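You operate a simulated robot arm through the tools that you are given. There is no shell and no other tool. Be economical: measure what you need, move in short steps, check, and stop when the job is done.

The job below is to be done with a simulated two-armed robot. You get a single attempt, and the scene is never put back.

Task
Take the teal box on the top of the tilt bench and put it away on the top of the counter bench. Open the block drawer, fetch the tall block and set it in the inside of the block drawer and shut the drawer again. Put the iron block on the top of the low table. Put the banded block on the top of the long bench away on the lower board of the plank shelf. Put one of the banded gauges from the top of the long bench on the top of the goods bench. Take the peg box with the smallest size on its label from the top of the long bench and put it on the top of the low table. Pick up the clear tub with one hand, pass it to the other hand and put it on the top of the low table. Fetch the striped block and set it on the shelf of the counter bench. Take the wax block from the top of the long bench and put it on the top of the short bench. Take the green bar from the top of the long bench and put it on the top of the wax bench. Take the green box from the top of the long bench and leave it on the shelf of the long bench. The order is free. Set down upright: tall block, banded gauge, clear tub, wax block, green bar.

It is judged by the outcome, as a careful person would: the job done as asked, and still so three seconds after it is handed in. It fails if anything else is knocked over, pushed out of place, dropped, spilled or broken.

Robot
Two 7-joint arms with two-finger parallel grippers on one trunk, on a base that drives. Base frame: it is fixed to the floor where the robot stands at the start and does not move with it; the origin is under the middle of the robot, x ahead of it, y to its left, z up. Lengths are in mm, angles in rad, forces in N, time in s.
The left shoulder is at the start at [62, 198, 1029], the right one opposite. With the tool pointing down near the work surface each hand reaches from about 100 to 320 mm from the robot's upright axis, wherever it stands, measured 20 degrees to its own side. Places, roughly: banded block (6x4x4 cm) [-10900, 4700, 800]; banded gauge [-10500, 4500, 750]; block drawer [-11000, 5000, 700]; clear tub (11x11x13 cm) [-10900, 4200, 900]; green bar (9x2x3 cm) [-10500, 4800, 800]; green box [-10500, 5000, 750]; inside of the block drawer [-10900, 5000, 700]; iron block [-12500, 4750, 250]; lower board of the plank shelf [-4200, -900, 1200]; peg box [-10750, 4250, 750]; shelf of the counter bench [-12700, 2800, 200]; shelf of the long bench [-10700, 4700, 200]; striped block [-11000, 4000, 750]; tall block (5x3x6 cm) [-12700, 4800, 700]; teal box (5x5x5 cm) [500, 0, 700]; top of the counter bench [-12700, 2800, 800]; top of the goods bench [-12800, 4300, 700]; top of the low table [-10700, 1800, 600]; top of the short bench [-8800, 2100, 800]; top of the wax bench [-10500, 7800, 900]; wax block [-10500, 4750, 750]. Payload 1.57 kg a hand.
Tool frame (each hand has its own): the origin (TCP) lies between the finger pads and is the grasp point; the fingertips stand 30 mm ahead of it; z points along the fingers, y is the line along which they close. The gripper opens to 110 mm. The fingers are 24 mm wide and 12 mm thick; the gripper's body (48 by 112 mm) begins 78 mm behind the TCP.
Orientation is that of the tool frame in the base frame, as [roll, pitch, yaw] about the fixed x, y, z axes, in that order (R = Rz(yaw) Ry(pitch) Rx(roll)). With the fingers straight down and closing along the base's y, the tool's x points along the base's -x, its y along +y and its z along -z.

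Tools
- The arms move only by the tool apply_moves. It takes "left_targets", "right_targets" or both (then of equal length, played together; a hand with none holds still); each is a list that holds one entry, the list of rows, each a list of 7 numbers: the shift along the tool's x, y, z in mm, then the turn, a rotation vector about the tool's x, y, z in rad, then the opening in per cent of the stroke, from 0 (shut) to 100 (fully open). In form: [[[dx, dy, dz, wx, wy, wz, fingers], ...]]. A call has 1 to 8 rows; each row is the pose to reach, as a shift and turn from the pose commanded when the call began, along the tool's axes at that moment. Rows are played at 5 a second. More than 50 mm and 0.15 rad between two rows, or a gripper value outside its range, and nothing of the call is played. Where a pose cannot be reached the arm comes as near as it can. A force on the tool above 40 N (or 10 N above the force at the start of the call, whichever is more), or a blocked arm, ends the call early, and 0.2 s more pass. The fingers move at their own pace (about 72 mm/s each) and stop on an object; they squeeze with about 27 N. The grip force told is the motor's: it shows also when the fingers shut on nothing. Time passes only in rows, and 0.2 s behind the last, so rows that repeat a pose let the fingers close. It gives the time, the measured TCP pose, the force on the tool (base axes), the opening and the grip force at its end, in the units of the frame above (readings bear some noise), with the torque about the TCP (base axes, N m) and any sound that the robot's microphone picked up.
- Cameras (640 x 400 px; columns grow to the right, rows downward): "scene" is now at [101.9, 14.6, 1599.6]; the picture's right is [0.29, -0.96, -0.00], its down [-0.83, -0.25, -0.51] and it looks along [0.48, 0.14, -0.86] (base axes); focal length 296 px, centre (320, 200). "left" rides on the left gripper at [70, -16, -141] in its tool frame; the picture's right is [0.23, 0.97, 0.00], its down [-0.85, 0.20, -0.48] and it looks along [-0.47, 0.11, 0.88] (tool axes); focal length 222 px, centre (320, 200). "right" rides on the right gripper at [70, 16, -141] in its tool frame; the picture's right is [-0.23, 0.97, 0.00], its down [-0.85, -0.20, -0.48] and it looks along [-0.47, -0.11, 0.88] (tool axes); focal length 222 px, centre (320, 200). There is no depth. A picture from a camera that has moved, and an enlarged one, comes with that camera's place and axes in the base frame and with its lens. The place of the scene camera against the robot may be out by one fixed shift of up to 12 mm in any direction.
- grab_frame(camera): a new picture of that camera. No time passes.
- move_column(by): slides the trunk up (or, below 0, down) by that many mm; the arms and the scene camera ride with it, the base frame stays. It gives what a move gives, with no picture.
- drive_base(legs): drives the robot by 1 to 6 legs, each [ahead, left, turn to the left] in mm, mm and rad, along the robot's own axes; the way and the turn of a leg run together, so that a leg with both is an arc; at most 1500 mm and 3.142 rad a leg. The arms and the cameras ride along, it lands a little off, and it stops where it bumps. It gives what a move gives.
- pan_tilt(pan, tilt): turns the head with the scene camera to pan (to the left, within 1.501 rad either way) and tilt (down, from -0.506 to 1.204), counted from straight ahead of the robot. It gives what a move gives.
- enlarge(camera, box): a new picture of the part [left, top, right, bottom] of that camera's present view, enlarged. No time passes.
- job_done(): hands the job in; it is judged then, once.

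Work in short steps. Places have to be worked out from the pictures, the camera data and where the tool is seen: move nearer, look again, correct. Check each grasp and each placing, and mend what went wrong. You have 577 turns and 370 pictures in all, those below and enlarged ones among them. Open the grippers and draw the arms clear of the work before you hand the job in, unless the task says otherwise; then end with one line.

The tools are called after ">>>" as a command line: name --argument value ..., lists and objects as JSON in quotes. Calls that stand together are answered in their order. apply_moves: Moves the arms, as the interface text tells. Its arguments: {"type":"object","properties":{"left_targets":{"type":"array","items":{"type":"array","items":{"type":"array","items":{"type":"number"}}}},"right_targets":{"type":"array","items":{"type":"array","items":{"type":"array","items":{"type":"number"}}}}},"required":[]} The other tools are called the same way: move_column (by) slides the trunk up or down; drive_base (legs) drives the base; pan_tilt (pan, tilt) turns the head that bears the scene camera; grab_frame (camera) takes a picture; enlarge (camera, box) takes an enlarged picture of a part of a camera's view; job_done () hands the job in.

At the start:

```text
time_s: 0.0
left_position: [505.1, 249.0, 976.1]
left_orientation: [-3.14, -0.003, -3.141]
left_contact_force: [0.2, 0.3, 0.4]
left_wrist_torque: [0.0, 0.0, 0.0]
left_finger_gap: 109.8
left_finger_force: 0.1
right_position: [354.7, -140.0, 1038.4]
right_orientation: [3.14, -0.002, -3.14]
right_contact_force: [0.2, -0.5, 0.7]
right_wrist_torque: [-0.03, 0.01, 0.01]
right_finger_gap: 109.8
right_finger_force: 0.1
trunk travel left (down, up): [-625.0, 365.0]
robot x, y, heading: [-0.6, -1.7, 0.001]
head pan, tilt: [0.29, 1.038]
```

scene: 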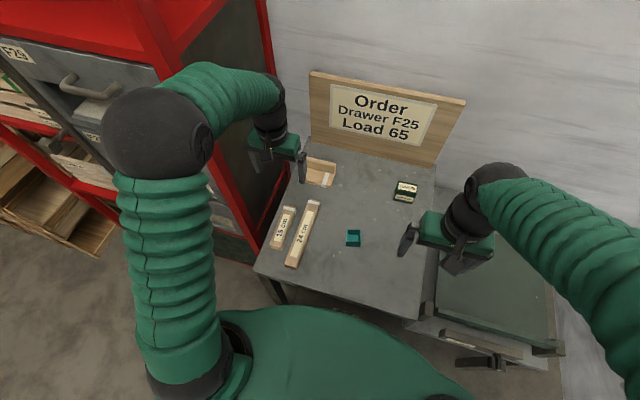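
right: 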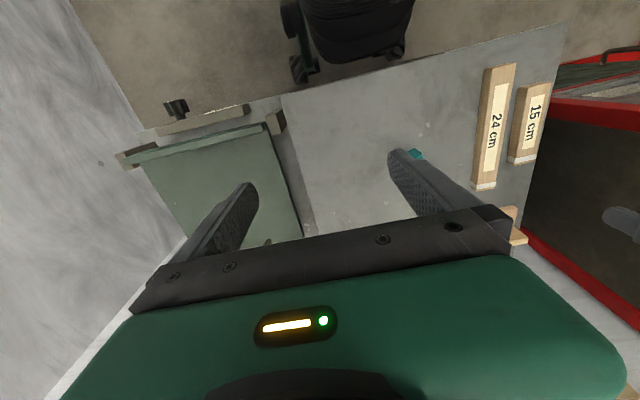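
left: 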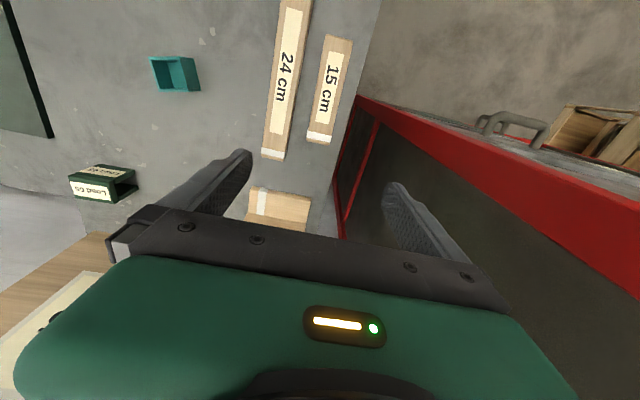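

The teal box looks to be near [488, 15, 720] from the scene picture. I take a closer look before reaching.

>>> enlarge --camera "scene" --box '[260, 150, 460, 290]'

>>> enlarge --camera "left" --box '[60, 20, 260, 220]'

```text
2.86 times, centred on (360, 220) of scene
camera zoom: at [101.9, 14.6, 1599.6], right [0.29, -0.96, 0.0], down [-0.83, -0.25, -0.51], along [0.48, 0.14, -0.86], focal length 847 px, centre (206, 143)
```

zoom: 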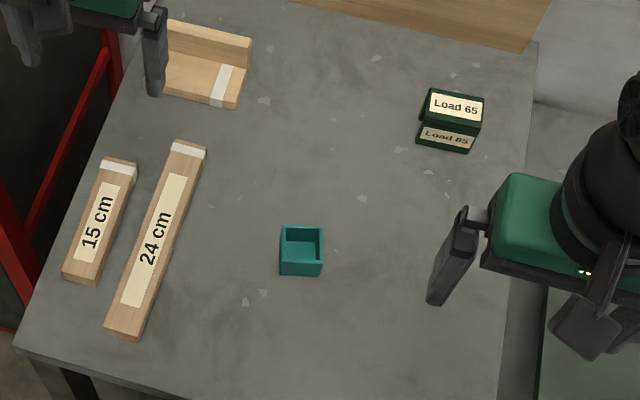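

```text
2.00 times, centred on (160, 120) of left
camera zoom: at [436.0, 233.5, 1118.8], right [-0.23, 0.97, 0.0], down [0.86, 0.2, 0.48], along [0.47, 0.11, -0.88], focal length 444 px, centre (640, 360)
```

zoom: 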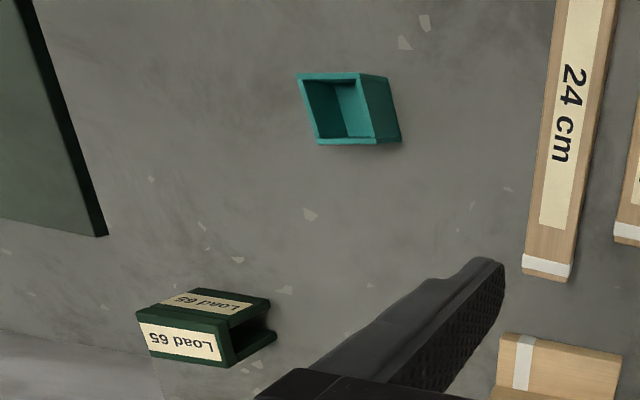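

Triangulating the two views puts the box rim centre at about [483, 18, 745], turned about 0.26 rad. I bring the left hand over it at its present height and turn it to match.

>>> apply_moves --left_targets '[[[5, -46, 0, 0, 0, -0.06, 100], [10, -92, 0, 0, 0, -0.12, 100], [15, -138, 0, 0, 0, -0.18, 100], [20, -184, 0, 0, 0, -0.24, 100], [23, -231, 0, 0, 0, -0.26, 100], [23, -231, 0, 0, 0, -0.26, 100]]]'

>>> move_column --by -150

>>> grab_frame --camera "left"

```text
time_s: 1.4
left_position: [480.8, 15.0, 979.9]
left_orientation: [3.139, 0.0, -2.882]
left_contact_force: [0.2, -0.5, -0.1]
left_wrist_torque: [-0.02, -0.02, 0.0]
left_finger_gap: 109.9
left_finger_force: 0.1
right_position: [353.2, -141.2, 1038.2]
right_orientation: [3.141, 0.001, 3.141]
right_contact_force: [0.6, -0.1, 0.0]
right_wrist_torque: [0.0, 0.01, 0.03]
right_finger_gap: 110.2
right_finger_force: 0.1
trunk travel left (down, up): [-625.0, 365.0]
robot x, y, heading: [1.7, -0.3, 0.002]
head pan, tilt: [0.29, 1.038]
```

```text
time_s: 3.1
left_position: [479.3, 15.6, 829.7]
left_orientation: [3.141, 0.001, -2.881]
left_contact_force: [0.7, -0.4, 0.1]
left_wrist_torque: [0.0, 0.03, -0.01]
left_finger_gap: 110.0
left_finger_force: 0.0
right_position: [353.8, -141.2, 890.3]
right_orientation: [3.14, 0.0, 3.142]
right_contact_force: [0.8, 0.6, 0.1]
right_wrist_torque: [0.0, 0.0, -0.03]
right_finger_gap: 110.1
right_finger_force: 0.1
trunk travel left (down, up): [-475.0, 515.0]
robot x, y, heading: [-3.1, -0.3, 0.001]
head pan, tilt: [0.29, 1.038]
```

```text
364 pictures are left
camera left: at [417.4, -17.9, 970.5], right [-0.47, 0.88, 0.0], down [0.78, 0.41, 0.48], along [0.42, 0.23, -0.88], focal length 222 px, centre (320, 200)
```

left: 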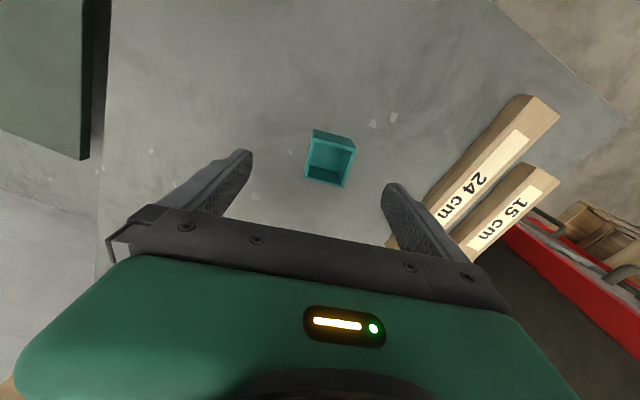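

The box is centred about 8 mm to the tool's +y and the yaw matches. I shift and descend to about z 745.

>>> apply_moves --left_targets '[[[0, 8, 30, 0, 0, 0, 100], [0, 8, 60, 0, 0, 0, 100], [0, 8, 82, 0, 0, 0, 100], [0, 8, 82, 0, 0, 0, 100]]]'

>>> grab_frame --camera "left"

```text
time_s: 4.2
left_position: [477.5, 23.2, 749.7]
left_orientation: [-3.139, 0.009, -2.883]
left_contact_force: [-7.2, 0.8, 23.5]
left_wrist_torque: [1.24, 0.79, 0.27]
left_finger_gap: 110.1
left_finger_force: 0.2
right_position: [351.2, -139.7, 890.2]
right_orientation: [-3.14, 0.003, -3.142]
right_contact_force: [-0.9, 0.0, -0.4]
right_wrist_torque: [-0.02, -0.07, 0.02]
right_finger_gap: 109.9
right_finger_force: 0.1
trunk travel left (down, up): [-475.0, 515.0]
robot x, y, heading: [1.1, -1.4, 0.002]
head pan, tilt: [0.29, 1.038]
stopped in row 4 (left hand): the force on the tool passed its limit at 43 N (the readings are from after the stop); the commanded pose is now the measured one
```

```text
363 pictures are left
camera left: at [413.4, -8.5, 891.4], right [-0.47, 0.88, 0.0], down [0.77, 0.41, 0.48], along [0.43, 0.22, -0.87], focal length 222 px, centre (320, 200)
```

left: 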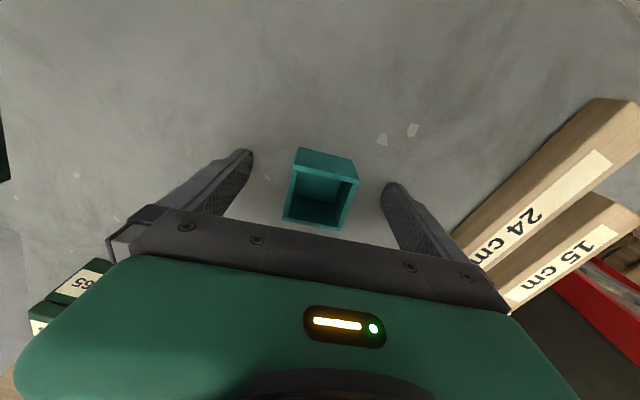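

The fingertips touched the bench (top at z≈720). I lift 4 mm and close on the box.

>>> apply_moves --left_targets '[[[0, 0, -4, 0, 0, 0, 100], [0, 0, -4, 0, 0, 0, 30], [0, 0, -4, 0, 0, 0, 30], [0, 0, -4, 0, 0, 0, 30], [0, 0, -4, 0, 0, 0, 30], [0, 0, -4, 0, 0, 0, 30]]]'

>>> grab_frame --camera "left"

```text
time_s: 5.6
left_position: [480.3, 24.3, 751.2]
left_orientation: [-3.141, 0.006, -2.883]
left_contact_force: [0.8, -0.8, -0.2]
left_wrist_torque: [0.01, -0.02, -0.01]
left_finger_gap: 43.4
left_finger_force: 26.7
right_position: [352.9, -140.8, 889.3]
right_orientation: [3.141, 0.0, 3.141]
right_contact_force: [-0.3, -0.4, 0.6]
right_wrist_torque: [0.02, -0.01, 0.03]
right_finger_gap: 109.8
right_finger_force: 0.1
trunk travel left (down, up): [-475.0, 515.0]
robot x, y, heading: [1.9, -2.8, -0.001]
head pan, tilt: [0.29, 1.038]
```

```text
362 pictures are left
camera left: at [415.7, -8.4, 893.3], right [-0.47, 0.88, 0.0], down [0.77, 0.41, 0.48], along [0.43, 0.22, -0.88], focal length 222 px, centre (320, 200)
```

left: 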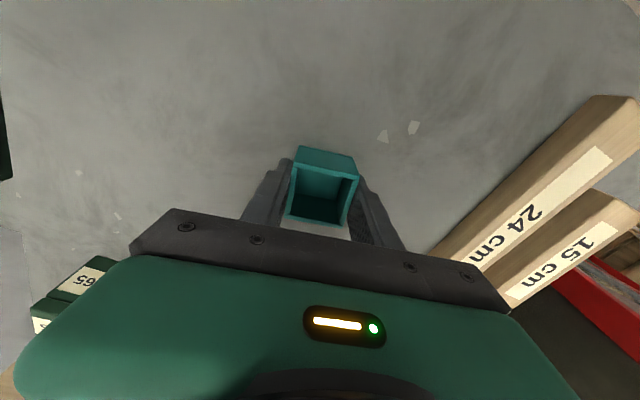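

The box is held at 43 mm. I lift it clear with the arm and then the column.

>>> apply_moves --left_targets '[[[0, 0, -20, 0, 0, 0, 20], [0, 0, -60, 0, 0, 0, 20], [0, 0, -100, 0, 0, 0, 20], [0, 0, -140, 0, 0, 0, 20], [0, 0, -140, 0, 0, 0, 20]]]'

>>> move_column --by 250

>>> pan_tilt --pan 1.4 --tilt 0.3

>>> grab_frame --camera "scene"

>>> grab_frame --camera "left"

```text
time_s: 6.8
left_position: [476.4, 25.0, 892.3]
left_orientation: [-3.139, 0.005, -2.883]
left_contact_force: [0.7, -0.6, -0.4]
left_wrist_torque: [-0.01, 0.04, 0.05]
left_finger_gap: 22.4
left_finger_force: 0.0
right_position: [353.9, -140.2, 889.4]
right_orientation: [-3.141, 0.001, 3.14]
right_contact_force: [0.5, 0.7, 0.1]
right_wrist_torque: [0.01, 0.01, 0.02]
right_finger_gap: 110.0
right_finger_force: 0.1
trunk travel left (down, up): [-475.0, 515.0]
robot x, y, heading: [-0.5, -1.3, -0.001]
head pan, tilt: [0.29, 1.038]
```

```text
time_s: 9.4
left_position: [477.0, 25.8, 1141.4]
left_orientation: [-3.139, 0.005, -2.884]
left_contact_force: [0.0, 1.1, -0.4]
left_wrist_torque: [0.02, 0.01, 0.02]
left_finger_gap: 21.9
left_finger_force: 0.0
right_position: [354.0, -140.8, 1138.6]
right_orientation: [-3.14, -0.001, 3.141]
right_contact_force: [0.1, -0.1, 1.2]
right_wrist_torque: [0.01, 0.01, 0.0]
right_finger_gap: 110.1
right_finger_force: 0.1
trunk travel left (down, up): [-725.0, 265.0]
robot x, y, heading: [0.9, 1.0, -0.004]
head pan, tilt: [0.29, 1.038]
```

```text
time_s: 10.8
left_position: [477.3, 24.7, 1141.7]
left_orientation: [-3.14, 0.003, -2.884]
left_contact_force: [0.2, 0.0, 0.5]
left_wrist_torque: [0.03, 0.0, 0.0]
left_finger_gap: 21.8
left_finger_force: 0.0
right_position: [353.9, -140.6, 1138.5]
right_orientation: [3.141, -0.001, 3.141]
right_contact_force: [0.4, 0.3, 0.0]
right_wrist_torque: [0.0, -0.01, 0.01]
right_finger_gap: 110.0
right_finger_force: 0.0
trunk travel left (down, up): [-725.0, 265.0]
robot x, y, heading: [-2.5, -1.0, 0.002]
head pan, tilt: [1.4, 0.3]
```

```text
361 pictures are left
camera scene: at [53.6, 86.2, 1761.9], right [0.99, -0.17, 0.0], down [-0.05, -0.29, -0.96], along [0.16, 0.94, -0.3], focal length 296 px, centre (320, 200)
```

scene: 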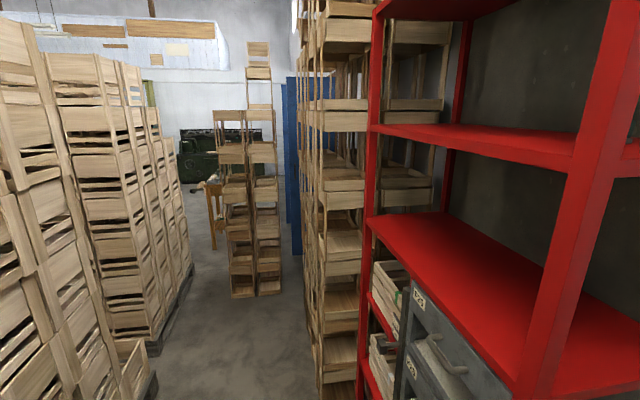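

```text
360 pictures are left
camera left: at [413.2, -8.8, 1283.0], right [-0.47, 0.88, 0.0], down [0.77, 0.41, 0.48], along [0.43, 0.22, -0.88], focal length 222 px, centre (320, 200)
```

left: 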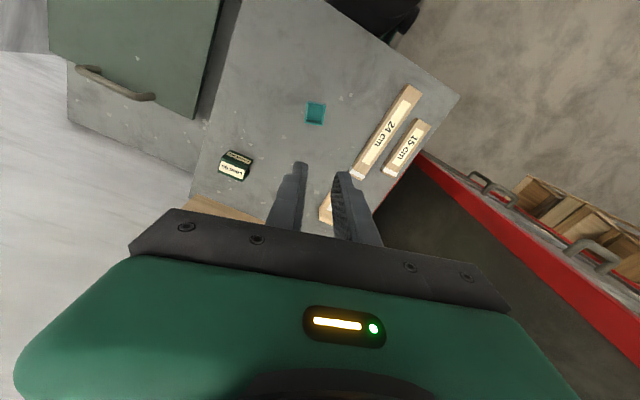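

The fingers came up empty (gap 22 mm); the box slipped out and still stands on the bench. I come back down and look at it closely.

>>> move_column --by -250

>>> pan_tilt --pan 0.1 --tilt 1.0

>>> enlarge --camera "left" --box '[250, 80, 400, 200]'

>>> grab_frame --camera "scene"

>>> grab_frame --camera "right"

```text
time_s: 13.3
left_position: [476.5, 24.7, 891.3]
left_orientation: [-3.14, 0.004, -2.885]
left_contact_force: [0.1, 0.3, 0.4]
left_wrist_torque: [-0.01, -0.02, 0.01]
left_finger_gap: 22.0
left_finger_force: 0.1
right_position: [354.0, -141.2, 887.1]
right_orientation: [-3.14, 0.001, -3.14]
right_contact_force: [-0.1, 0.2, 0.9]
right_wrist_torque: [-0.01, -0.04, -0.02]
right_finger_gap: 110.1
right_finger_force: 0.1
trunk travel left (down, up): [-475.0, 515.0]
robot x, y, heading: [-0.1, -0.5, 0.002]
head pan, tilt: [1.4, 0.3]
```

```text
time_s: 14.8
left_position: [477.0, 25.2, 891.8]
left_orientation: [-3.14, 0.005, -2.884]
left_contact_force: [-0.6, 0.3, 0.3]
left_wrist_torque: [0.0, -0.03, 0.01]
left_finger_gap: 22.2
left_finger_force: 0.0
right_position: [353.3, -140.3, 888.4]
right_orientation: [-3.141, 0.001, -3.141]
right_contact_force: [0.2, -0.1, 0.3]
right_wrist_torque: [0.01, 0.03, 0.03]
right_finger_gap: 110.0
right_finger_force: 0.0
trunk travel left (down, up): [-475.0, 515.0]
robot x, y, heading: [-0.0, -0.7, 0.001]
head pan, tilt: [0.099, 1.0]
```

```text
3.33 times, centred on (325, 140) of left
camera zoom: at [412.8, -8.8, 1033.1], right [-0.47, 0.88, 0.0], down [0.77, 0.41, 0.48], along [0.43, 0.22, -0.88], focal length 740 px, centre (303, 400)
```

zoom: 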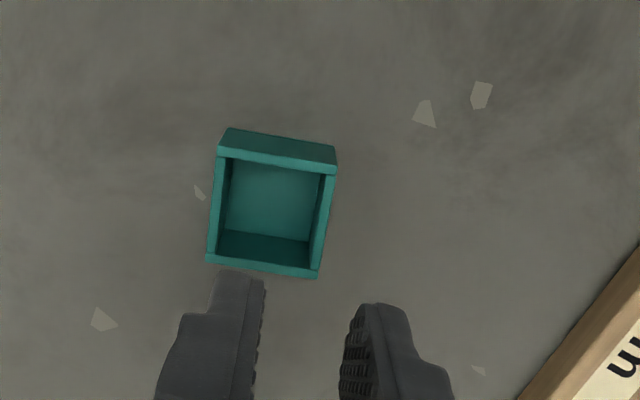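

```text
358 pictures are left
camera scene: at [106.4, 1.2, 1452.3], right [0.1, -0.99, 0.0], down [-0.84, -0.08, -0.54], along [0.54, 0.05, -0.84], focal length 296 px, centre (320, 200)
```

scene: 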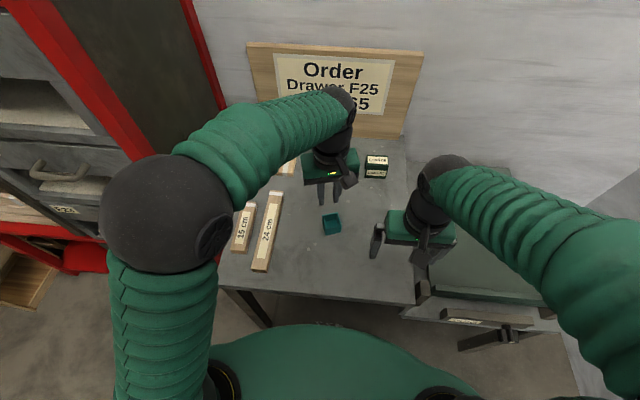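

```text
357 pictures are left
camera right: at [284.2, -123.7, 1031.0], right [0.23, 0.97, 0.0], down [0.86, -0.2, 0.48], along [0.47, -0.11, -0.88], focal length 222 px, centre (320, 200)
```

right: 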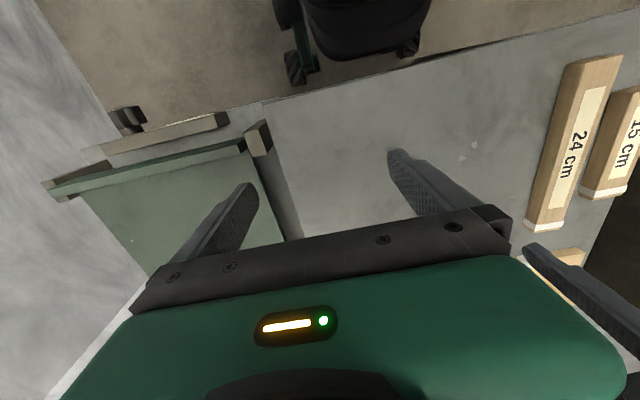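

The box now sits about 13 mm toward tool −y and turned 0.08 rad more, with its rim near z 765. I realign, descend to z≈752, and this time close fully and lift slowly in a short step.

>>> apply_moves --left_targets '[[[-1.5, -14, 0, 0, 0, -0.08, 100], [-1.5, -14, 40, 0, 0, -0.08, 100], [-1.5, -14, 80, 0, 0, -0.08, 100], [-1.5, -14, 115, 0, 0, -0.08, 100], [-1.5, -14, 136, 0, 0, -0.08, 100], [-1.5, -14, 136, 0, 0, -0.08, 100]]]'

>>> grab_frame --camera "left"

>>> apply_moves --left_targets '[[[0, 0, 0, 0, 0, 0, 0], [0, 0, 0, 0, 0, 0, 0], [0, 0, 0, 0, 0, 0, 0], [0, 0, 0, 0, 0, 0, 0], [0, 0, 0, 0, 0, 0, 0]]]'

>>> apply_moves --left_targets '[[[0, 0, -4, 0, 0, 0, 0], [0, 0, -8, 0, 0, 0, 0], [0, 0, -12, 0, 0, 0, 0], [0, 0, -16, 0, 0, 0, 0]]]'

>>> grab_frame --camera "left"

```text
time_s: 16.2
left_position: [482.0, 10.7, 755.2]
left_orientation: [-3.14, 0.005, -2.803]
left_contact_force: [-0.1, 0.6, 0.7]
left_wrist_torque: [-0.01, -0.01, 0.02]
left_finger_gap: 110.0
left_finger_force: 0.1
right_position: [353.2, -140.1, 888.5]
right_orientation: [3.141, 0.0, -3.141]
right_contact_force: [0.8, -1.0, 0.1]
right_wrist_torque: [-0.03, 0.03, -0.02]
right_finger_gap: 110.0
right_finger_force: 0.1
trunk travel left (down, up): [-475.0, 515.0]
robot x, y, heading: [-2.4, -0.6, -0.001]
head pan, tilt: [0.099, 1.0]
```

```text
356 pictures are left
camera left: at [420.2, -27.1, 896.1], right [-0.54, 0.84, 0.0], down [0.74, 0.47, 0.48], along [0.41, 0.26, -0.88], focal length 222 px, centre (320, 200)
```

left: 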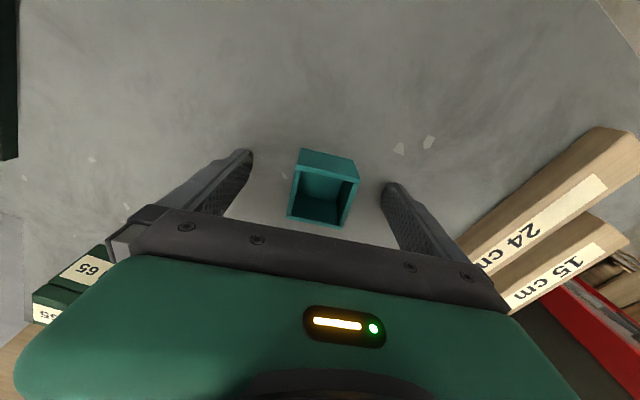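

```text
time_s: 17.4
left_position: [481.9, 10.9, 755.6]
left_orientation: [-3.139, 0.005, -2.802]
left_contact_force: [0.0, 0.0, -0.2]
left_wrist_torque: [0.0, -0.02, -0.02]
left_finger_gap: 43.3
left_finger_force: 27.2
right_position: [354.7, -139.7, 889.8]
right_orientation: [-3.141, 0.0, 3.14]
right_contact_force: [0.1, -0.2, 0.3]
right_wrist_torque: [0.01, -0.03, -0.02]
right_finger_gap: 110.0
right_finger_force: 0.0
trunk travel left (down, up): [-475.0, 515.0]
robot x, y, heading: [-3.8, -3.7, 0.006]
head pan, tilt: [0.099, 1.0]
```

```text
time_s: 18.4
left_position: [481.1, 11.4, 771.9]
left_orientation: [-3.14, 0.006, -2.803]
left_contact_force: [0.5, -0.8, -0.9]
left_wrist_torque: [0.04, 0.01, -0.01]
left_finger_gap: 43.5
left_finger_force: 27.5
right_position: [353.4, -140.3, 889.1]
right_orientation: [-3.141, 0.0, -3.141]
right_contact_force: [-0.3, -0.5, 0.3]
right_wrist_torque: [-0.01, 0.02, -0.01]
right_finger_gap: 109.9
right_finger_force: 0.1
trunk travel left (down, up): [-475.0, 515.0]
robot x, y, heading: [-0.5, -0.1, -0.003]
head pan, tilt: [0.099, 1.0]
```

```text
355 pictures are left
camera left: at [420.8, -26.6, 913.2], right [-0.54, 0.84, 0.0], down [0.74, 0.47, 0.48], along [0.41, 0.26, -0.88], focal length 222 px, centre (320, 200)
```

left: 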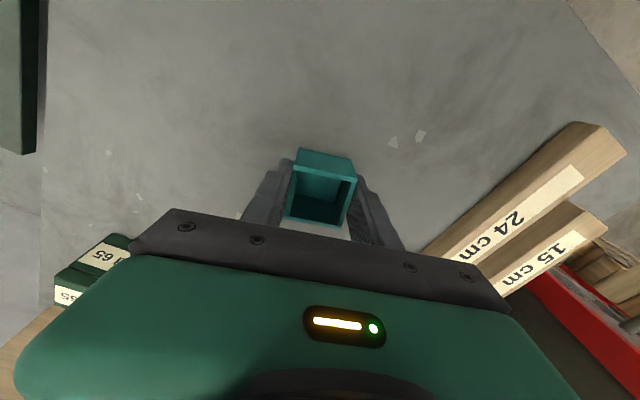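

It lifts with the fingers commanded fully shut. I keep that setting and raise further, gently.

>>> apply_moves --left_targets '[[[0, 0, -10, 0, 0, 0, 0], [0, 0, -25, 0, 0, 0, 0], [0, 0, -45, 0, 0, 0, 0], [0, 0, -65, 0, 0, 0, 0], [0, 0, -85, 0, 0, 0, 0], [0, 0, -105, 0, 0, 0, 0]]]'

>>> move_column --by 150

>>> grab_frame --camera "left"

```text
time_s: 19.8
left_position: [479.9, 10.7, 879.2]
left_orientation: [-3.14, 0.005, -2.803]
left_contact_force: [0.5, -0.3, -0.4]
left_wrist_torque: [-0.01, 0.01, -0.01]
left_finger_gap: 43.2
left_finger_force: 27.0
right_position: [353.0, -141.3, 889.2]
right_orientation: [-3.141, 0.001, -3.141]
right_contact_force: [0.2, -1.1, -0.1]
right_wrist_torque: [-0.01, -0.03, -0.02]
right_finger_gap: 110.2
right_finger_force: 0.1
trunk travel left (down, up): [-475.0, 515.0]
robot x, y, heading: [2.0, 4.0, -0.0]
head pan, tilt: [0.099, 1.0]
```

```text
time_s: 21.6
left_position: [479.8, 11.4, 1027.7]
left_orientation: [-3.14, 0.005, -2.804]
left_contact_force: [-0.5, 0.4, 0.0]
left_wrist_torque: [0.03, 0.01, 0.04]
left_finger_gap: 43.3
left_finger_force: 26.7
right_position: [354.4, -140.4, 1039.9]
right_orientation: [3.141, 0.0, 3.14]
right_contact_force: [-0.6, -0.6, 0.4]
right_wrist_torque: [0.0, 0.04, 0.03]
right_finger_gap: 110.1
right_finger_force: 0.0
trunk travel left (down, up): [-625.0, 365.0]
robot x, y, heading: [-0.0, -3.4, 0.003]
head pan, tilt: [0.099, 1.0]
```

```text
354 pictures are left
camera left: at [420.3, -26.8, 1169.6], right [-0.54, 0.84, 0.0], down [0.74, 0.47, 0.48], along [0.41, 0.26, -0.88], focal length 222 px, centre (320, 200)
```

left: 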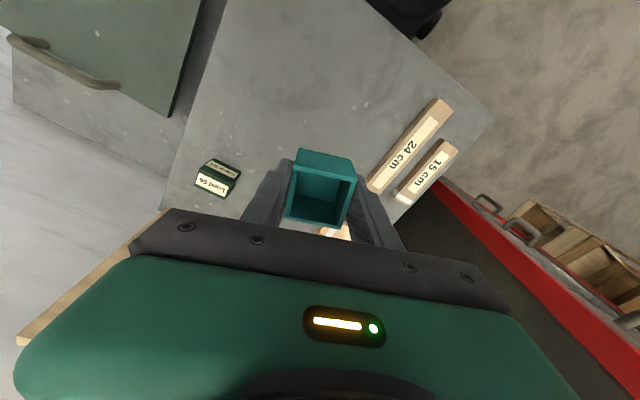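

The box is held firmly. I draw the left hand in for driving, back away 300 mm, and look around.

>>> apply_moves --left_targets '[[[20, 34, 0, 0, 0, 0, 0], [40, 68, 0, 0, 0, 0, 0], [60, 102, 0, 0, 0, 0, 0], [80, 137, 0, 0, 0, 0, 0], [98, 172, 0, 0, 0, 0, 0], [98, 172, 0, 0, 0, 0, 0]]]'

>>> drive_base --legs '[[-300, 0, 0]]'

>>> pan_tilt --pan 1.5 --tilt 0.25

>>> grab_frame --camera "scene"

>>> pan_tilt --pan -1.5 --tilt 0.25

>>> grab_frame --camera "scene"

```text
time_s: 22.9
left_position: [334.1, 142.7, 1029.3]
left_orientation: [-3.138, 0.005, -2.802]
left_contact_force: [0.4, 0.0, 0.3]
left_wrist_torque: [-0.02, 0.03, 0.02]
left_finger_gap: 43.1
left_finger_force: 27.2
right_position: [354.8, -139.4, 1039.8]
right_orientation: [3.141, -0.001, 3.142]
right_contact_force: [0.2, 0.5, 0.0]
right_wrist_torque: [0.0, 0.01, -0.02]
right_finger_gap: 109.9
right_finger_force: 0.1
trunk travel left (down, up): [-625.0, 365.0]
robot x, y, heading: [-1.1, 1.5, -0.001]
head pan, tilt: [0.099, 1.0]
```

```text
time_s: 25.1
left_position: [21.8, 144.0, 1029.2]
left_orientation: [-3.139, 0.006, -2.8]
left_contact_force: [0.1, -0.1, -1.1]
left_wrist_torque: [0.02, 0.03, -0.01]
left_finger_gap: 43.2
left_finger_force: 27.5
right_position: [44.7, -139.5, 1039.6]
right_orientation: [3.141, -0.001, -3.139]
right_contact_force: [-0.2, -0.6, 0.2]
right_wrist_torque: [-0.02, -0.02, -0.02]
right_finger_gap: 110.0
right_finger_force: 0.0
trunk travel left (down, up): [-625.0, 365.0]
robot x, y, heading: [-312.5, -0.8, 0.002]
head pan, tilt: [0.099, 1.0]
```

```text
time_s: 26.6
left_position: [21.5, 142.4, 1029.0]
left_orientation: [-3.137, 0.005, -2.799]
left_contact_force: [-0.2, -0.3, -0.4]
left_wrist_torque: [-0.02, 0.0, 0.01]
left_finger_gap: 43.1
left_finger_force: 27.0
right_position: [42.3, -139.8, 1038.9]
right_orientation: [3.141, 0.001, -3.14]
right_contact_force: [0.4, 0.1, 0.7]
right_wrist_torque: [0.03, -0.01, -0.01]
right_finger_gap: 110.0
right_finger_force: 0.0
trunk travel left (down, up): [-625.0, 365.0]
robot x, y, heading: [-311.7, 1.7, 0.004]
head pan, tilt: [1.499, 0.25]
```

```text
353 pictures are left
camera scene: at [-268.0, 87.9, 1666.6], right [1.0, -0.07, 0.0], down [-0.02, -0.25, -0.97], along [0.07, 0.97, -0.25], focal length 296 px, centre (320, 200)
```

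scene: 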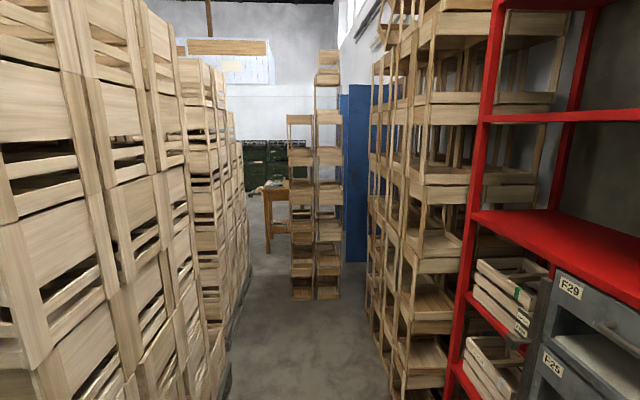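

```text
time_s: 29.2
left_position: [20.7, 141.8, 1028.7]
left_orientation: [-3.138, 0.005, -2.801]
left_contact_force: [0.0, 0.0, 0.0]
left_wrist_torque: [0.0, -0.01, 0.0]
left_finger_gap: 43.4
left_finger_force: 26.8
right_position: [43.0, -140.1, 1038.7]
right_orientation: [3.139, 0.001, -3.14]
right_contact_force: [0.0, 0.1, -1.2]
right_wrist_torque: [0.04, -0.01, -0.01]
right_finger_gap: 110.1
right_finger_force: 0.0
trunk travel left (down, up): [-625.0, 365.0]
robot x, y, heading: [-309.9, 2.6, 0.005]
head pan, tilt: [-1.499, 0.25]
```

```text
352 pictures are left
camera scene: at [-267.8, -98.6, 1666.7], right [-1.0, -0.07, 0.0], down [-0.02, 0.25, -0.97], along [0.07, -0.97, -0.25], focal length 296 px, centre (320, 200)
```

scene: 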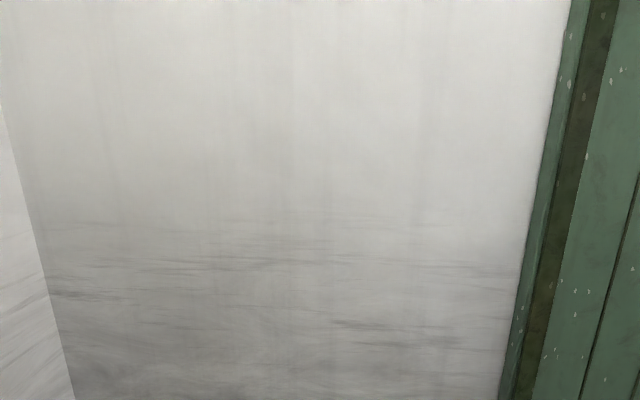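

Behind me there is a wall on the right and an aisle leading toward +y. I turn in place to face +y and look left (−x) and ahead.

>>> drive_base --legs '[[0, 0, 1.571]]'

>>> pan_tilt --pan 1.2 --tilt 0.25

>>> grab_frame --camera "scene"

>>> pan_tilt --pan 0.0 --tilt 0.25

>>> grab_frame --camera "scene"

```text
time_s: 33.5
left_position: [-464.2, 326.6, 1030.2]
left_orientation: [-3.139, 0.006, -1.198]
left_contact_force: [-0.3, -0.8, -0.7]
left_wrist_torque: [-0.03, 0.01, 0.0]
left_finger_gap: 43.0
left_finger_force: 27.1
right_position: [-182.9, 358.3, 1038.4]
right_orientation: [-3.141, 0.002, -1.536]
right_contact_force: [-0.4, -0.9, 0.0]
right_wrist_torque: [0.01, 0.02, -0.05]
right_finger_gap: 110.0
right_finger_force: 0.1
trunk travel left (down, up): [-625.0, 365.0]
robot x, y, heading: [-313.7, -2.0, 1.606]
head pan, tilt: [-1.499, 0.25]
```

```text
time_s: 35.9
left_position: [-464.9, 327.5, 1030.2]
left_orientation: [-3.138, 0.004, -1.197]
left_contact_force: [-0.7, -0.1, 0.0]
left_wrist_torque: [0.0, 0.0, 0.0]
left_finger_gap: 43.1
left_finger_force: 27.2
right_position: [-182.5, 358.1, 1038.5]
right_orientation: [-3.141, 0.001, -1.535]
right_contact_force: [0.5, -0.2, -0.2]
right_wrist_torque: [0.03, 0.01, 0.03]
right_finger_gap: 109.9
right_finger_force: 0.0
trunk travel left (down, up): [-625.0, 365.0]
robot x, y, heading: [-310.5, 1.8, 1.607]
head pan, tilt: [1.201, 0.25]
```

```text
351 pictures are left
camera scene: at [-396.1, 57.2, 1666.6], right [0.33, 0.94, 0.0], down [0.23, -0.08, -0.97], along [-0.92, 0.32, -0.25], focal length 296 px, centre (320, 200)
```

scene: 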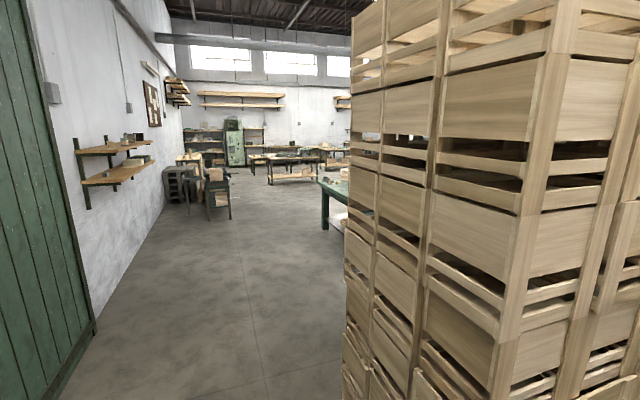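

```text
time_s: 37.3
left_position: [-464.7, 326.3, 1029.9]
left_orientation: [-3.137, 0.007, -1.197]
left_contact_force: [0.1, 0.1, -0.1]
left_wrist_torque: [-0.02, -0.01, -0.01]
left_finger_gap: 43.0
left_finger_force: 26.8
right_position: [-183.0, 357.9, 1039.3]
right_orientation: [-3.141, 0.0, -1.535]
right_contact_force: [-0.4, -0.1, -0.5]
right_wrist_torque: [-0.02, -0.02, 0.02]
right_finger_gap: 109.9
right_finger_force: 0.1
trunk travel left (down, up): [-625.0, 365.0]
robot x, y, heading: [-309.8, -0.2, 1.607]
head pan, tilt: [0.0, 0.25]
```

```text
350 pictures are left
camera scene: at [-311.2, 119.9, 1666.6], right [1.0, 0.04, 0.0], down [0.01, -0.25, -0.97], along [-0.03, 0.97, -0.25], focal length 296 px, centre (320, 200)
```

scene: 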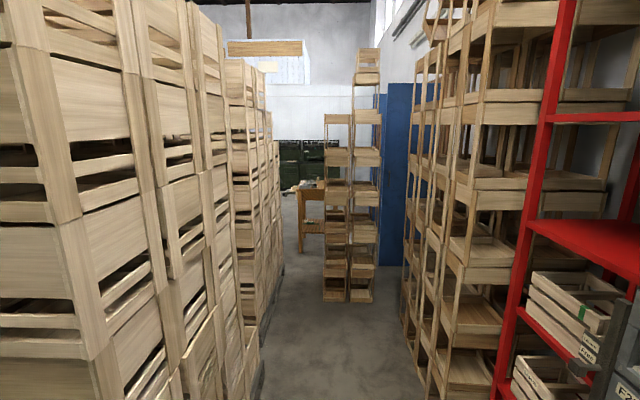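

Open floor leads toward −x along the wall. I turn to face −x and drive about 2.9 m, then look again.

>>> drive_base --legs '[[0, 0, 1.535], [1450, 0, 0], [1450, 0, 0]]'

>>> grab_frame --camera "scene"

```text
time_s: 55.0
left_position: [-3500.9, -370.0, 1030.8]
left_orientation: [-3.137, 0.007, 0.438]
left_contact_force: [0.8, -0.5, -0.3]
left_wrist_torque: [0.0, -0.03, 0.01]
left_finger_gap: 43.2
left_finger_force: 27.1
right_position: [-3549.9, -90.3, 1039.2]
right_orientation: [3.141, -0.002, 0.098]
right_contact_force: [-0.3, 0.3, -0.1]
right_wrist_torque: [0.01, 0.0, 0.0]
right_finger_gap: 110.1
right_finger_force: 0.2
trunk travel left (down, up): [-625.0, 365.0]
robot x, y, heading: [-3184.6, -194.3, -3.04]
head pan, tilt: [0.0, 0.25]
```

```text
349 pictures are left
camera scene: at [-3303.6, -212.2, 1666.6], right [-0.1, 1.0, 0.0], down [0.25, 0.02, -0.97], along [-0.96, -0.1, -0.25], focal length 296 px, centre (320, 200)
```

scene: 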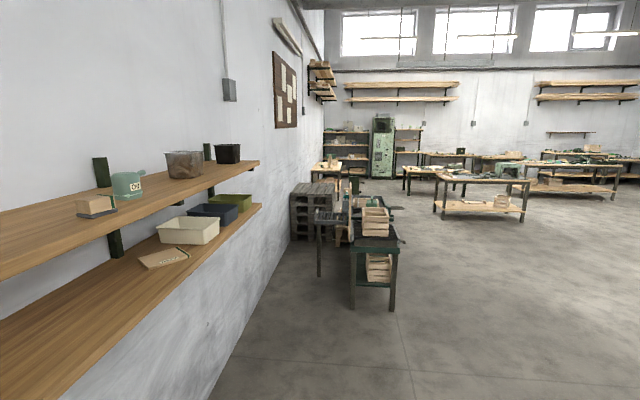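

The plank shelf is on the left wall and the short bench is the large table near [-8700, 2100]. I pan right to see the rest of the hall.

>>> pan_tilt --pan -0.8 --tilt 0.2

>>> grab_frame --camera "scene"

>>> pan_tilt --pan 0.9 --tilt 0.5

>>> grab_frame --camera "scene"

```text
time_s: 56.2
left_position: [-3500.3, -368.6, 1029.5]
left_orientation: [-3.138, 0.006, 0.438]
left_contact_force: [0.1, 0.4, -1.0]
left_wrist_torque: [0.05, 0.03, -0.01]
left_finger_gap: 43.4
left_finger_force: 27.6
right_position: [-3549.2, -89.8, 1038.8]
right_orientation: [-3.14, 0.001, 0.1]
right_contact_force: [0.3, 0.3, 0.6]
right_wrist_torque: [0.01, 0.01, -0.03]
right_finger_gap: 110.0
right_finger_force: 0.1
trunk travel left (down, up): [-625.0, 365.0]
robot x, y, heading: [-3187.3, -194.0, -3.043]
head pan, tilt: [-0.799, 0.201]
```

```text
348 pictures are left
camera scene: at [-3282.3, -143.0, 1671.2], right [0.64, 0.77, 0.0], down [0.15, -0.13, -0.98], along [-0.75, 0.63, -0.2], focal length 296 px, centre (320, 200)
```

scene: 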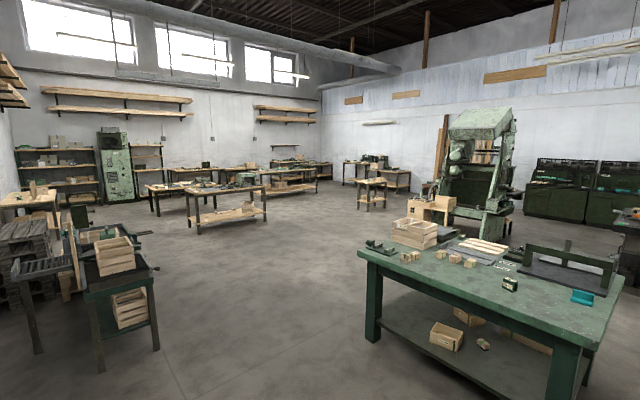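

```text
time_s: 57.9
left_position: [-3501.4, -369.3, 1028.8]
left_orientation: [-3.137, 0.005, 0.437]
left_contact_force: [0.6, 0.0, -0.2]
left_wrist_torque: [-0.02, 0.02, -0.02]
left_finger_gap: 43.3
left_finger_force: 26.7
right_position: [-3550.2, -90.4, 1038.5]
right_orientation: [3.142, 0.0, 0.099]
right_contact_force: [-0.4, -0.5, 0.2]
right_wrist_torque: [-0.04, -0.02, -0.02]
right_finger_gap: 110.0
right_finger_force: 0.0
trunk travel left (down, up): [-625.0, 365.0]
robot x, y, heading: [-3181.7, -194.6, -3.046]
head pan, tilt: [0.901, 0.499]
```

```text
347 pictures are left
camera scene: at [-3260.3, -279.7, 1643.5], right [-0.84, 0.54, 0.0], down [0.26, 0.4, -0.88], along [-0.47, -0.74, -0.48], focal length 296 px, centre (320, 200)
```

scene: 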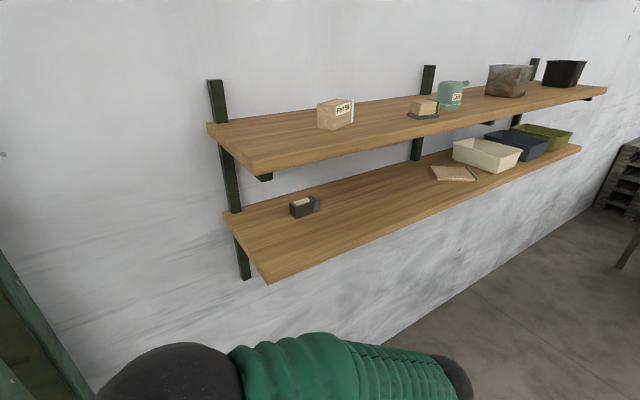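

The hall is clear along y≈700. I drive to about [-5000, 650] and on to about [-8000, 850], passing between the left table and the green bench.

>>> drive_base --legs '[[0, 0, -0.53], [1001, 0, 0], [1001, 0, 0], [0, 0, 0.368]]'

>>> pan_tilt --pan 0.0 --tilt 0.3

>>> grab_frame --camera "scene"

```text
time_s: 70.7
left_position: [-5373.8, 530.0, 1030.6]
left_orientation: [-3.139, 0.006, 0.293]
left_contact_force: [-0.6, -0.2, -1.0]
left_wrist_torque: [-0.02, -0.03, 0.0]
left_finger_gap: 43.2
left_finger_force: 26.7
right_position: [-5382.1, 811.9, 1038.9]
right_orientation: [-3.141, -0.001, -0.046]
right_contact_force: [0.5, -0.8, 0.0]
right_wrist_torque: [-0.01, 0.0, 0.02]
right_finger_gap: 110.0
right_finger_force: 0.0
trunk travel left (down, up): [-625.0, 365.0]
robot x, y, heading: [-5033.7, 655.6, 3.093]
head pan, tilt: [0.901, 0.499]
```

```text
time_s: 71.9
left_position: [-5373.4, 529.7, 1030.3]
left_orientation: [-3.139, 0.008, 0.294]
left_contact_force: [-0.2, -0.2, 0.0]
left_wrist_torque: [0.01, -0.02, -0.01]
left_finger_gap: 43.2
left_finger_force: 26.8
right_position: [-5381.2, 812.0, 1039.3]
right_orientation: [-3.141, 0.0, -0.045]
right_contact_force: [0.2, 0.7, -0.7]
right_wrist_torque: [0.01, 0.0, 0.0]
right_finger_gap: 109.9
right_finger_force: 0.0
trunk travel left (down, up): [-625.0, 365.0]
robot x, y, heading: [-5037.3, 656.7, 3.092]
head pan, tilt: [0.0, 0.3]
```

```text
346 pictures are left
camera scene: at [-5156.1, 656.9, 1661.8], right [0.05, 1.0, 0.0], down [0.3, -0.01, -0.95], along [-0.95, 0.04, -0.3], focal length 296 px, centre (320, 200)
```

scene: 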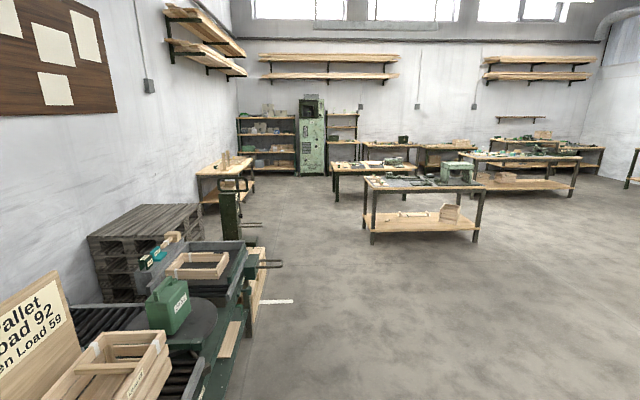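

The tables are clear now: short bench at x≈-8660..-9100, y 1450–2900; low table behind it; long bench to the right. I drive on along y≈800.

>>> drive_base --legs '[[1480, 0, 0], [1480, 0, 0]]'

>>> grab_frame --camera "scene"

```text
time_s: 86.0
left_position: [-8310.1, 705.1, 1030.4]
left_orientation: [-3.139, 0.007, 0.265]
left_contact_force: [-0.1, 0.1, 0.0]
left_wrist_torque: [-0.03, 0.01, 0.0]
left_finger_gap: 43.1
left_finger_force: 26.8
right_position: [-8310.1, 988.2, 1039.2]
right_orientation: [-3.141, -0.001, -0.074]
right_contact_force: [-0.8, -0.2, 0.3]
right_wrist_torque: [0.0, -0.04, 0.01]
right_finger_gap: 110.5
right_finger_force: 0.1
trunk travel left (down, up): [-625.0, 365.0]
robot x, y, heading: [-7971.7, 821.8, 3.068]
head pan, tilt: [0.0, 0.3]
```

```text
345 pictures are left
camera scene: at [-8087.9, 826.5, 1661.9], right [0.07, 1.0, 0.0], down [0.3, -0.02, -0.95], along [-0.95, 0.07, -0.3], focal length 296 px, centre (320, 200)
```

scene: 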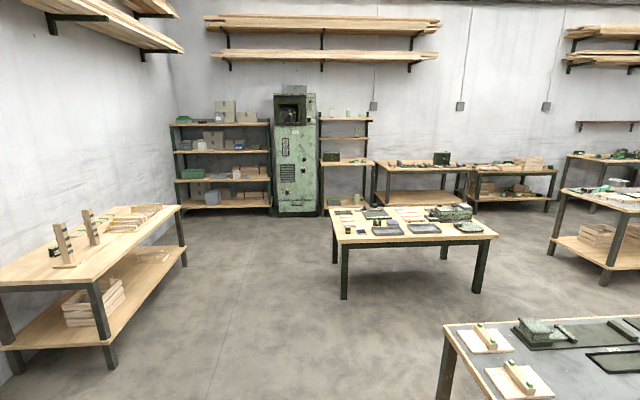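

South of the low table is free; the counter bench is behind it at y 2100–3500. I drive around to [-11700, 550], then north to [-11700, 2800].

>>> drive_base --legs '[[0, 0, 0.146], [1250, 0, 0], [1250, 0, 0], [1230, 0, 0]]'

>>> pan_tilt --pan -0.6 --tilt 0.4

>>> grab_frame --camera "scene"

```text
time_s: 104.4
left_position: [-11965.7, 472.5, 1029.2]
left_orientation: [-3.138, 0.006, 0.351]
left_contact_force: [0.2, -1.2, -1.2]
left_wrist_torque: [-0.04, 0.0, 0.04]
left_finger_gap: 43.1
left_finger_force: 27.4
right_position: [-11989.4, 754.6, 1038.9]
right_orientation: [3.141, -0.001, 0.01]
right_contact_force: [0.2, -0.1, 0.2]
right_wrist_torque: [0.01, -0.02, 0.01]
right_finger_gap: 110.1
right_finger_force: 0.1
trunk travel left (down, up): [-625.0, 365.0]
robot x, y, heading: [-11634.4, 615.4, -3.132]
head pan, tilt: [0.0, 0.3]
```

```text
time_s: 105.4
left_position: [-11964.9, 472.7, 1029.9]
left_orientation: [-3.139, 0.007, 0.35]
left_contact_force: [0.7, -0.2, 0.3]
left_wrist_torque: [0.05, 0.04, -0.01]
left_finger_gap: 43.2
left_finger_force: 26.7
right_position: [-11989.2, 754.5, 1038.9]
right_orientation: [-3.14, 0.004, 0.011]
right_contact_force: [0.2, -0.1, -0.6]
right_wrist_torque: [-0.01, 0.02, -0.03]
right_finger_gap: 110.0
right_finger_force: 0.1
trunk travel left (down, up): [-625.0, 365.0]
robot x, y, heading: [-11633.5, 618.3, -3.127]
head pan, tilt: [-0.6, 0.4]
```

```text
344 pictures are left
camera scene: at [-11739.0, 664.5, 1652.6], right [0.56, 0.83, 0.0], down [0.32, -0.22, -0.92], along [-0.77, 0.51, -0.39], focal length 296 px, centre (320, 200)
```

scene: 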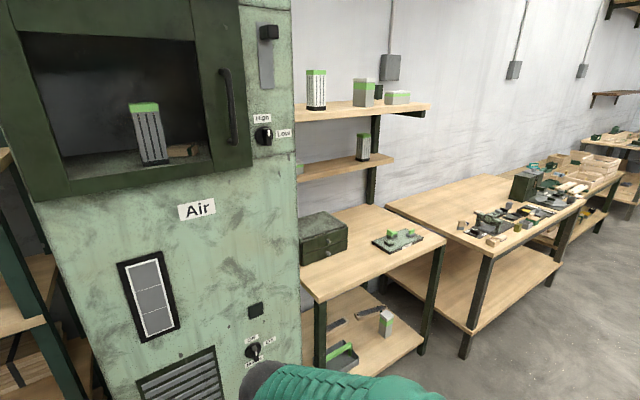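

The counter bench is the table with tools, front edge near x≈-12390, with free surface at its near-left end. I turn north, drive up beside it, and turn to face it.

>>> drive_base --legs '[[0, 0, -1.585], [1000, 0, 0], [850, 0, 0], [0, 0, 1.571]]'

>>> pan_tilt --pan 0.0 --tilt 0.6

>>> grab_frame --camera "scene"

```text
time_s: 122.6
left_position: [-11912.0, 2383.4, 1028.4]
left_orientation: [-3.138, 0.005, 0.304]
left_contact_force: [0.1, 0.3, 0.0]
left_wrist_torque: [0.03, -0.04, -0.02]
left_finger_gap: 43.1
left_finger_force: 26.6
right_position: [-11923.2, 2666.3, 1039.1]
right_orientation: [-3.142, 0.0, -0.033]
right_contact_force: [-0.6, -0.4, -0.3]
right_wrist_torque: [0.0, 0.0, -0.02]
right_finger_gap: 109.9
right_finger_force: 0.1
trunk travel left (down, up): [-625.0, 365.0]
robot x, y, heading: [-11577.7, 2515.5, 3.107]
head pan, tilt: [-0.6, 0.4]
```

```text
time_s: 123.6
left_position: [-11912.9, 2384.3, 1029.6]
left_orientation: [-3.139, 0.006, 0.305]
left_contact_force: [0.0, -0.6, -0.8]
left_wrist_torque: [0.0, -0.02, 0.0]
left_finger_gap: 43.2
left_finger_force: 27.1
right_position: [-11923.5, 2665.4, 1039.4]
right_orientation: [3.141, 0.0, -0.035]
right_contact_force: [0.0, 0.2, 0.1]
right_wrist_torque: [-0.01, -0.03, 0.0]
right_finger_gap: 110.3
right_finger_force: 0.1
trunk travel left (down, up): [-625.0, 365.0]
robot x, y, heading: [-11571.5, 2515.6, 3.104]
head pan, tilt: [0.0, 0.6]
```

```text
343 pictures are left
camera scene: at [-11691.2, 2513.0, 1634.4], right [0.03, 1.0, 0.0], down [0.57, -0.02, -0.82], along [-0.82, 0.03, -0.57], focal length 296 px, centre (320, 200)
```

scene: 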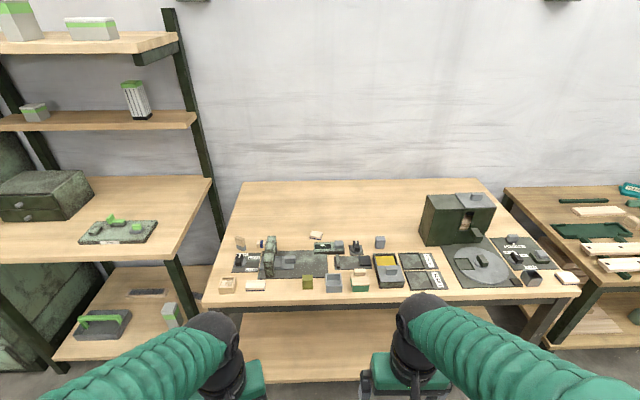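

The counter top has a row of small things along the front with a gap near pixel (282, 287). I enlarge to check it.

>>> enlarge --camera "scene" --box '[200, 170, 400, 310]'

>>> enlarge --camera "scene" --box '[400, 170, 600, 310]'

```text
2.86 times, centred on (300, 240) of scene
camera zoom: at [-11691.2, 2513.0, 1634.4], right [0.03, 1.0, 0.0], down [0.57, -0.02, -0.82], along [-0.82, 0.03, -0.57], focal length 847 px, centre (377, 86)
```

zoom: 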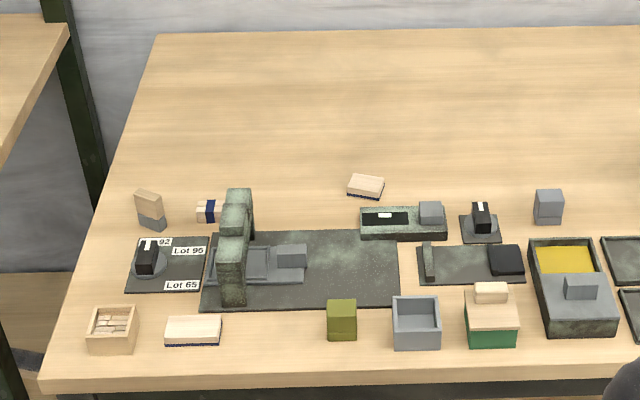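

```text
2.86 times, centred on (500, 240) of scene
camera zoom: at [-11691.2, 2513.0, 1634.4], right [0.03, 1.0, 0.0], down [0.57, -0.02, -0.82], along [-0.82, 0.03, -0.57], focal length 847 px, centre (-194, 86)
```

zoom: 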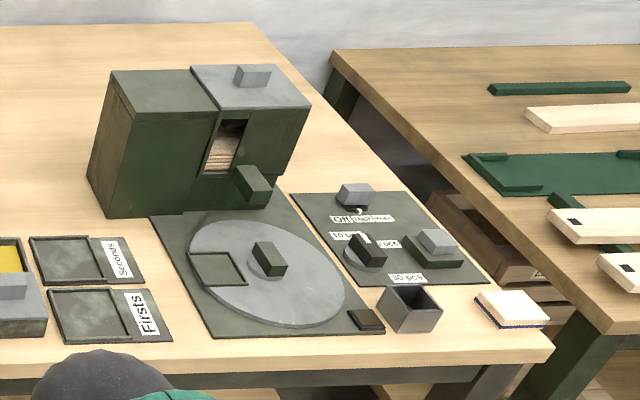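

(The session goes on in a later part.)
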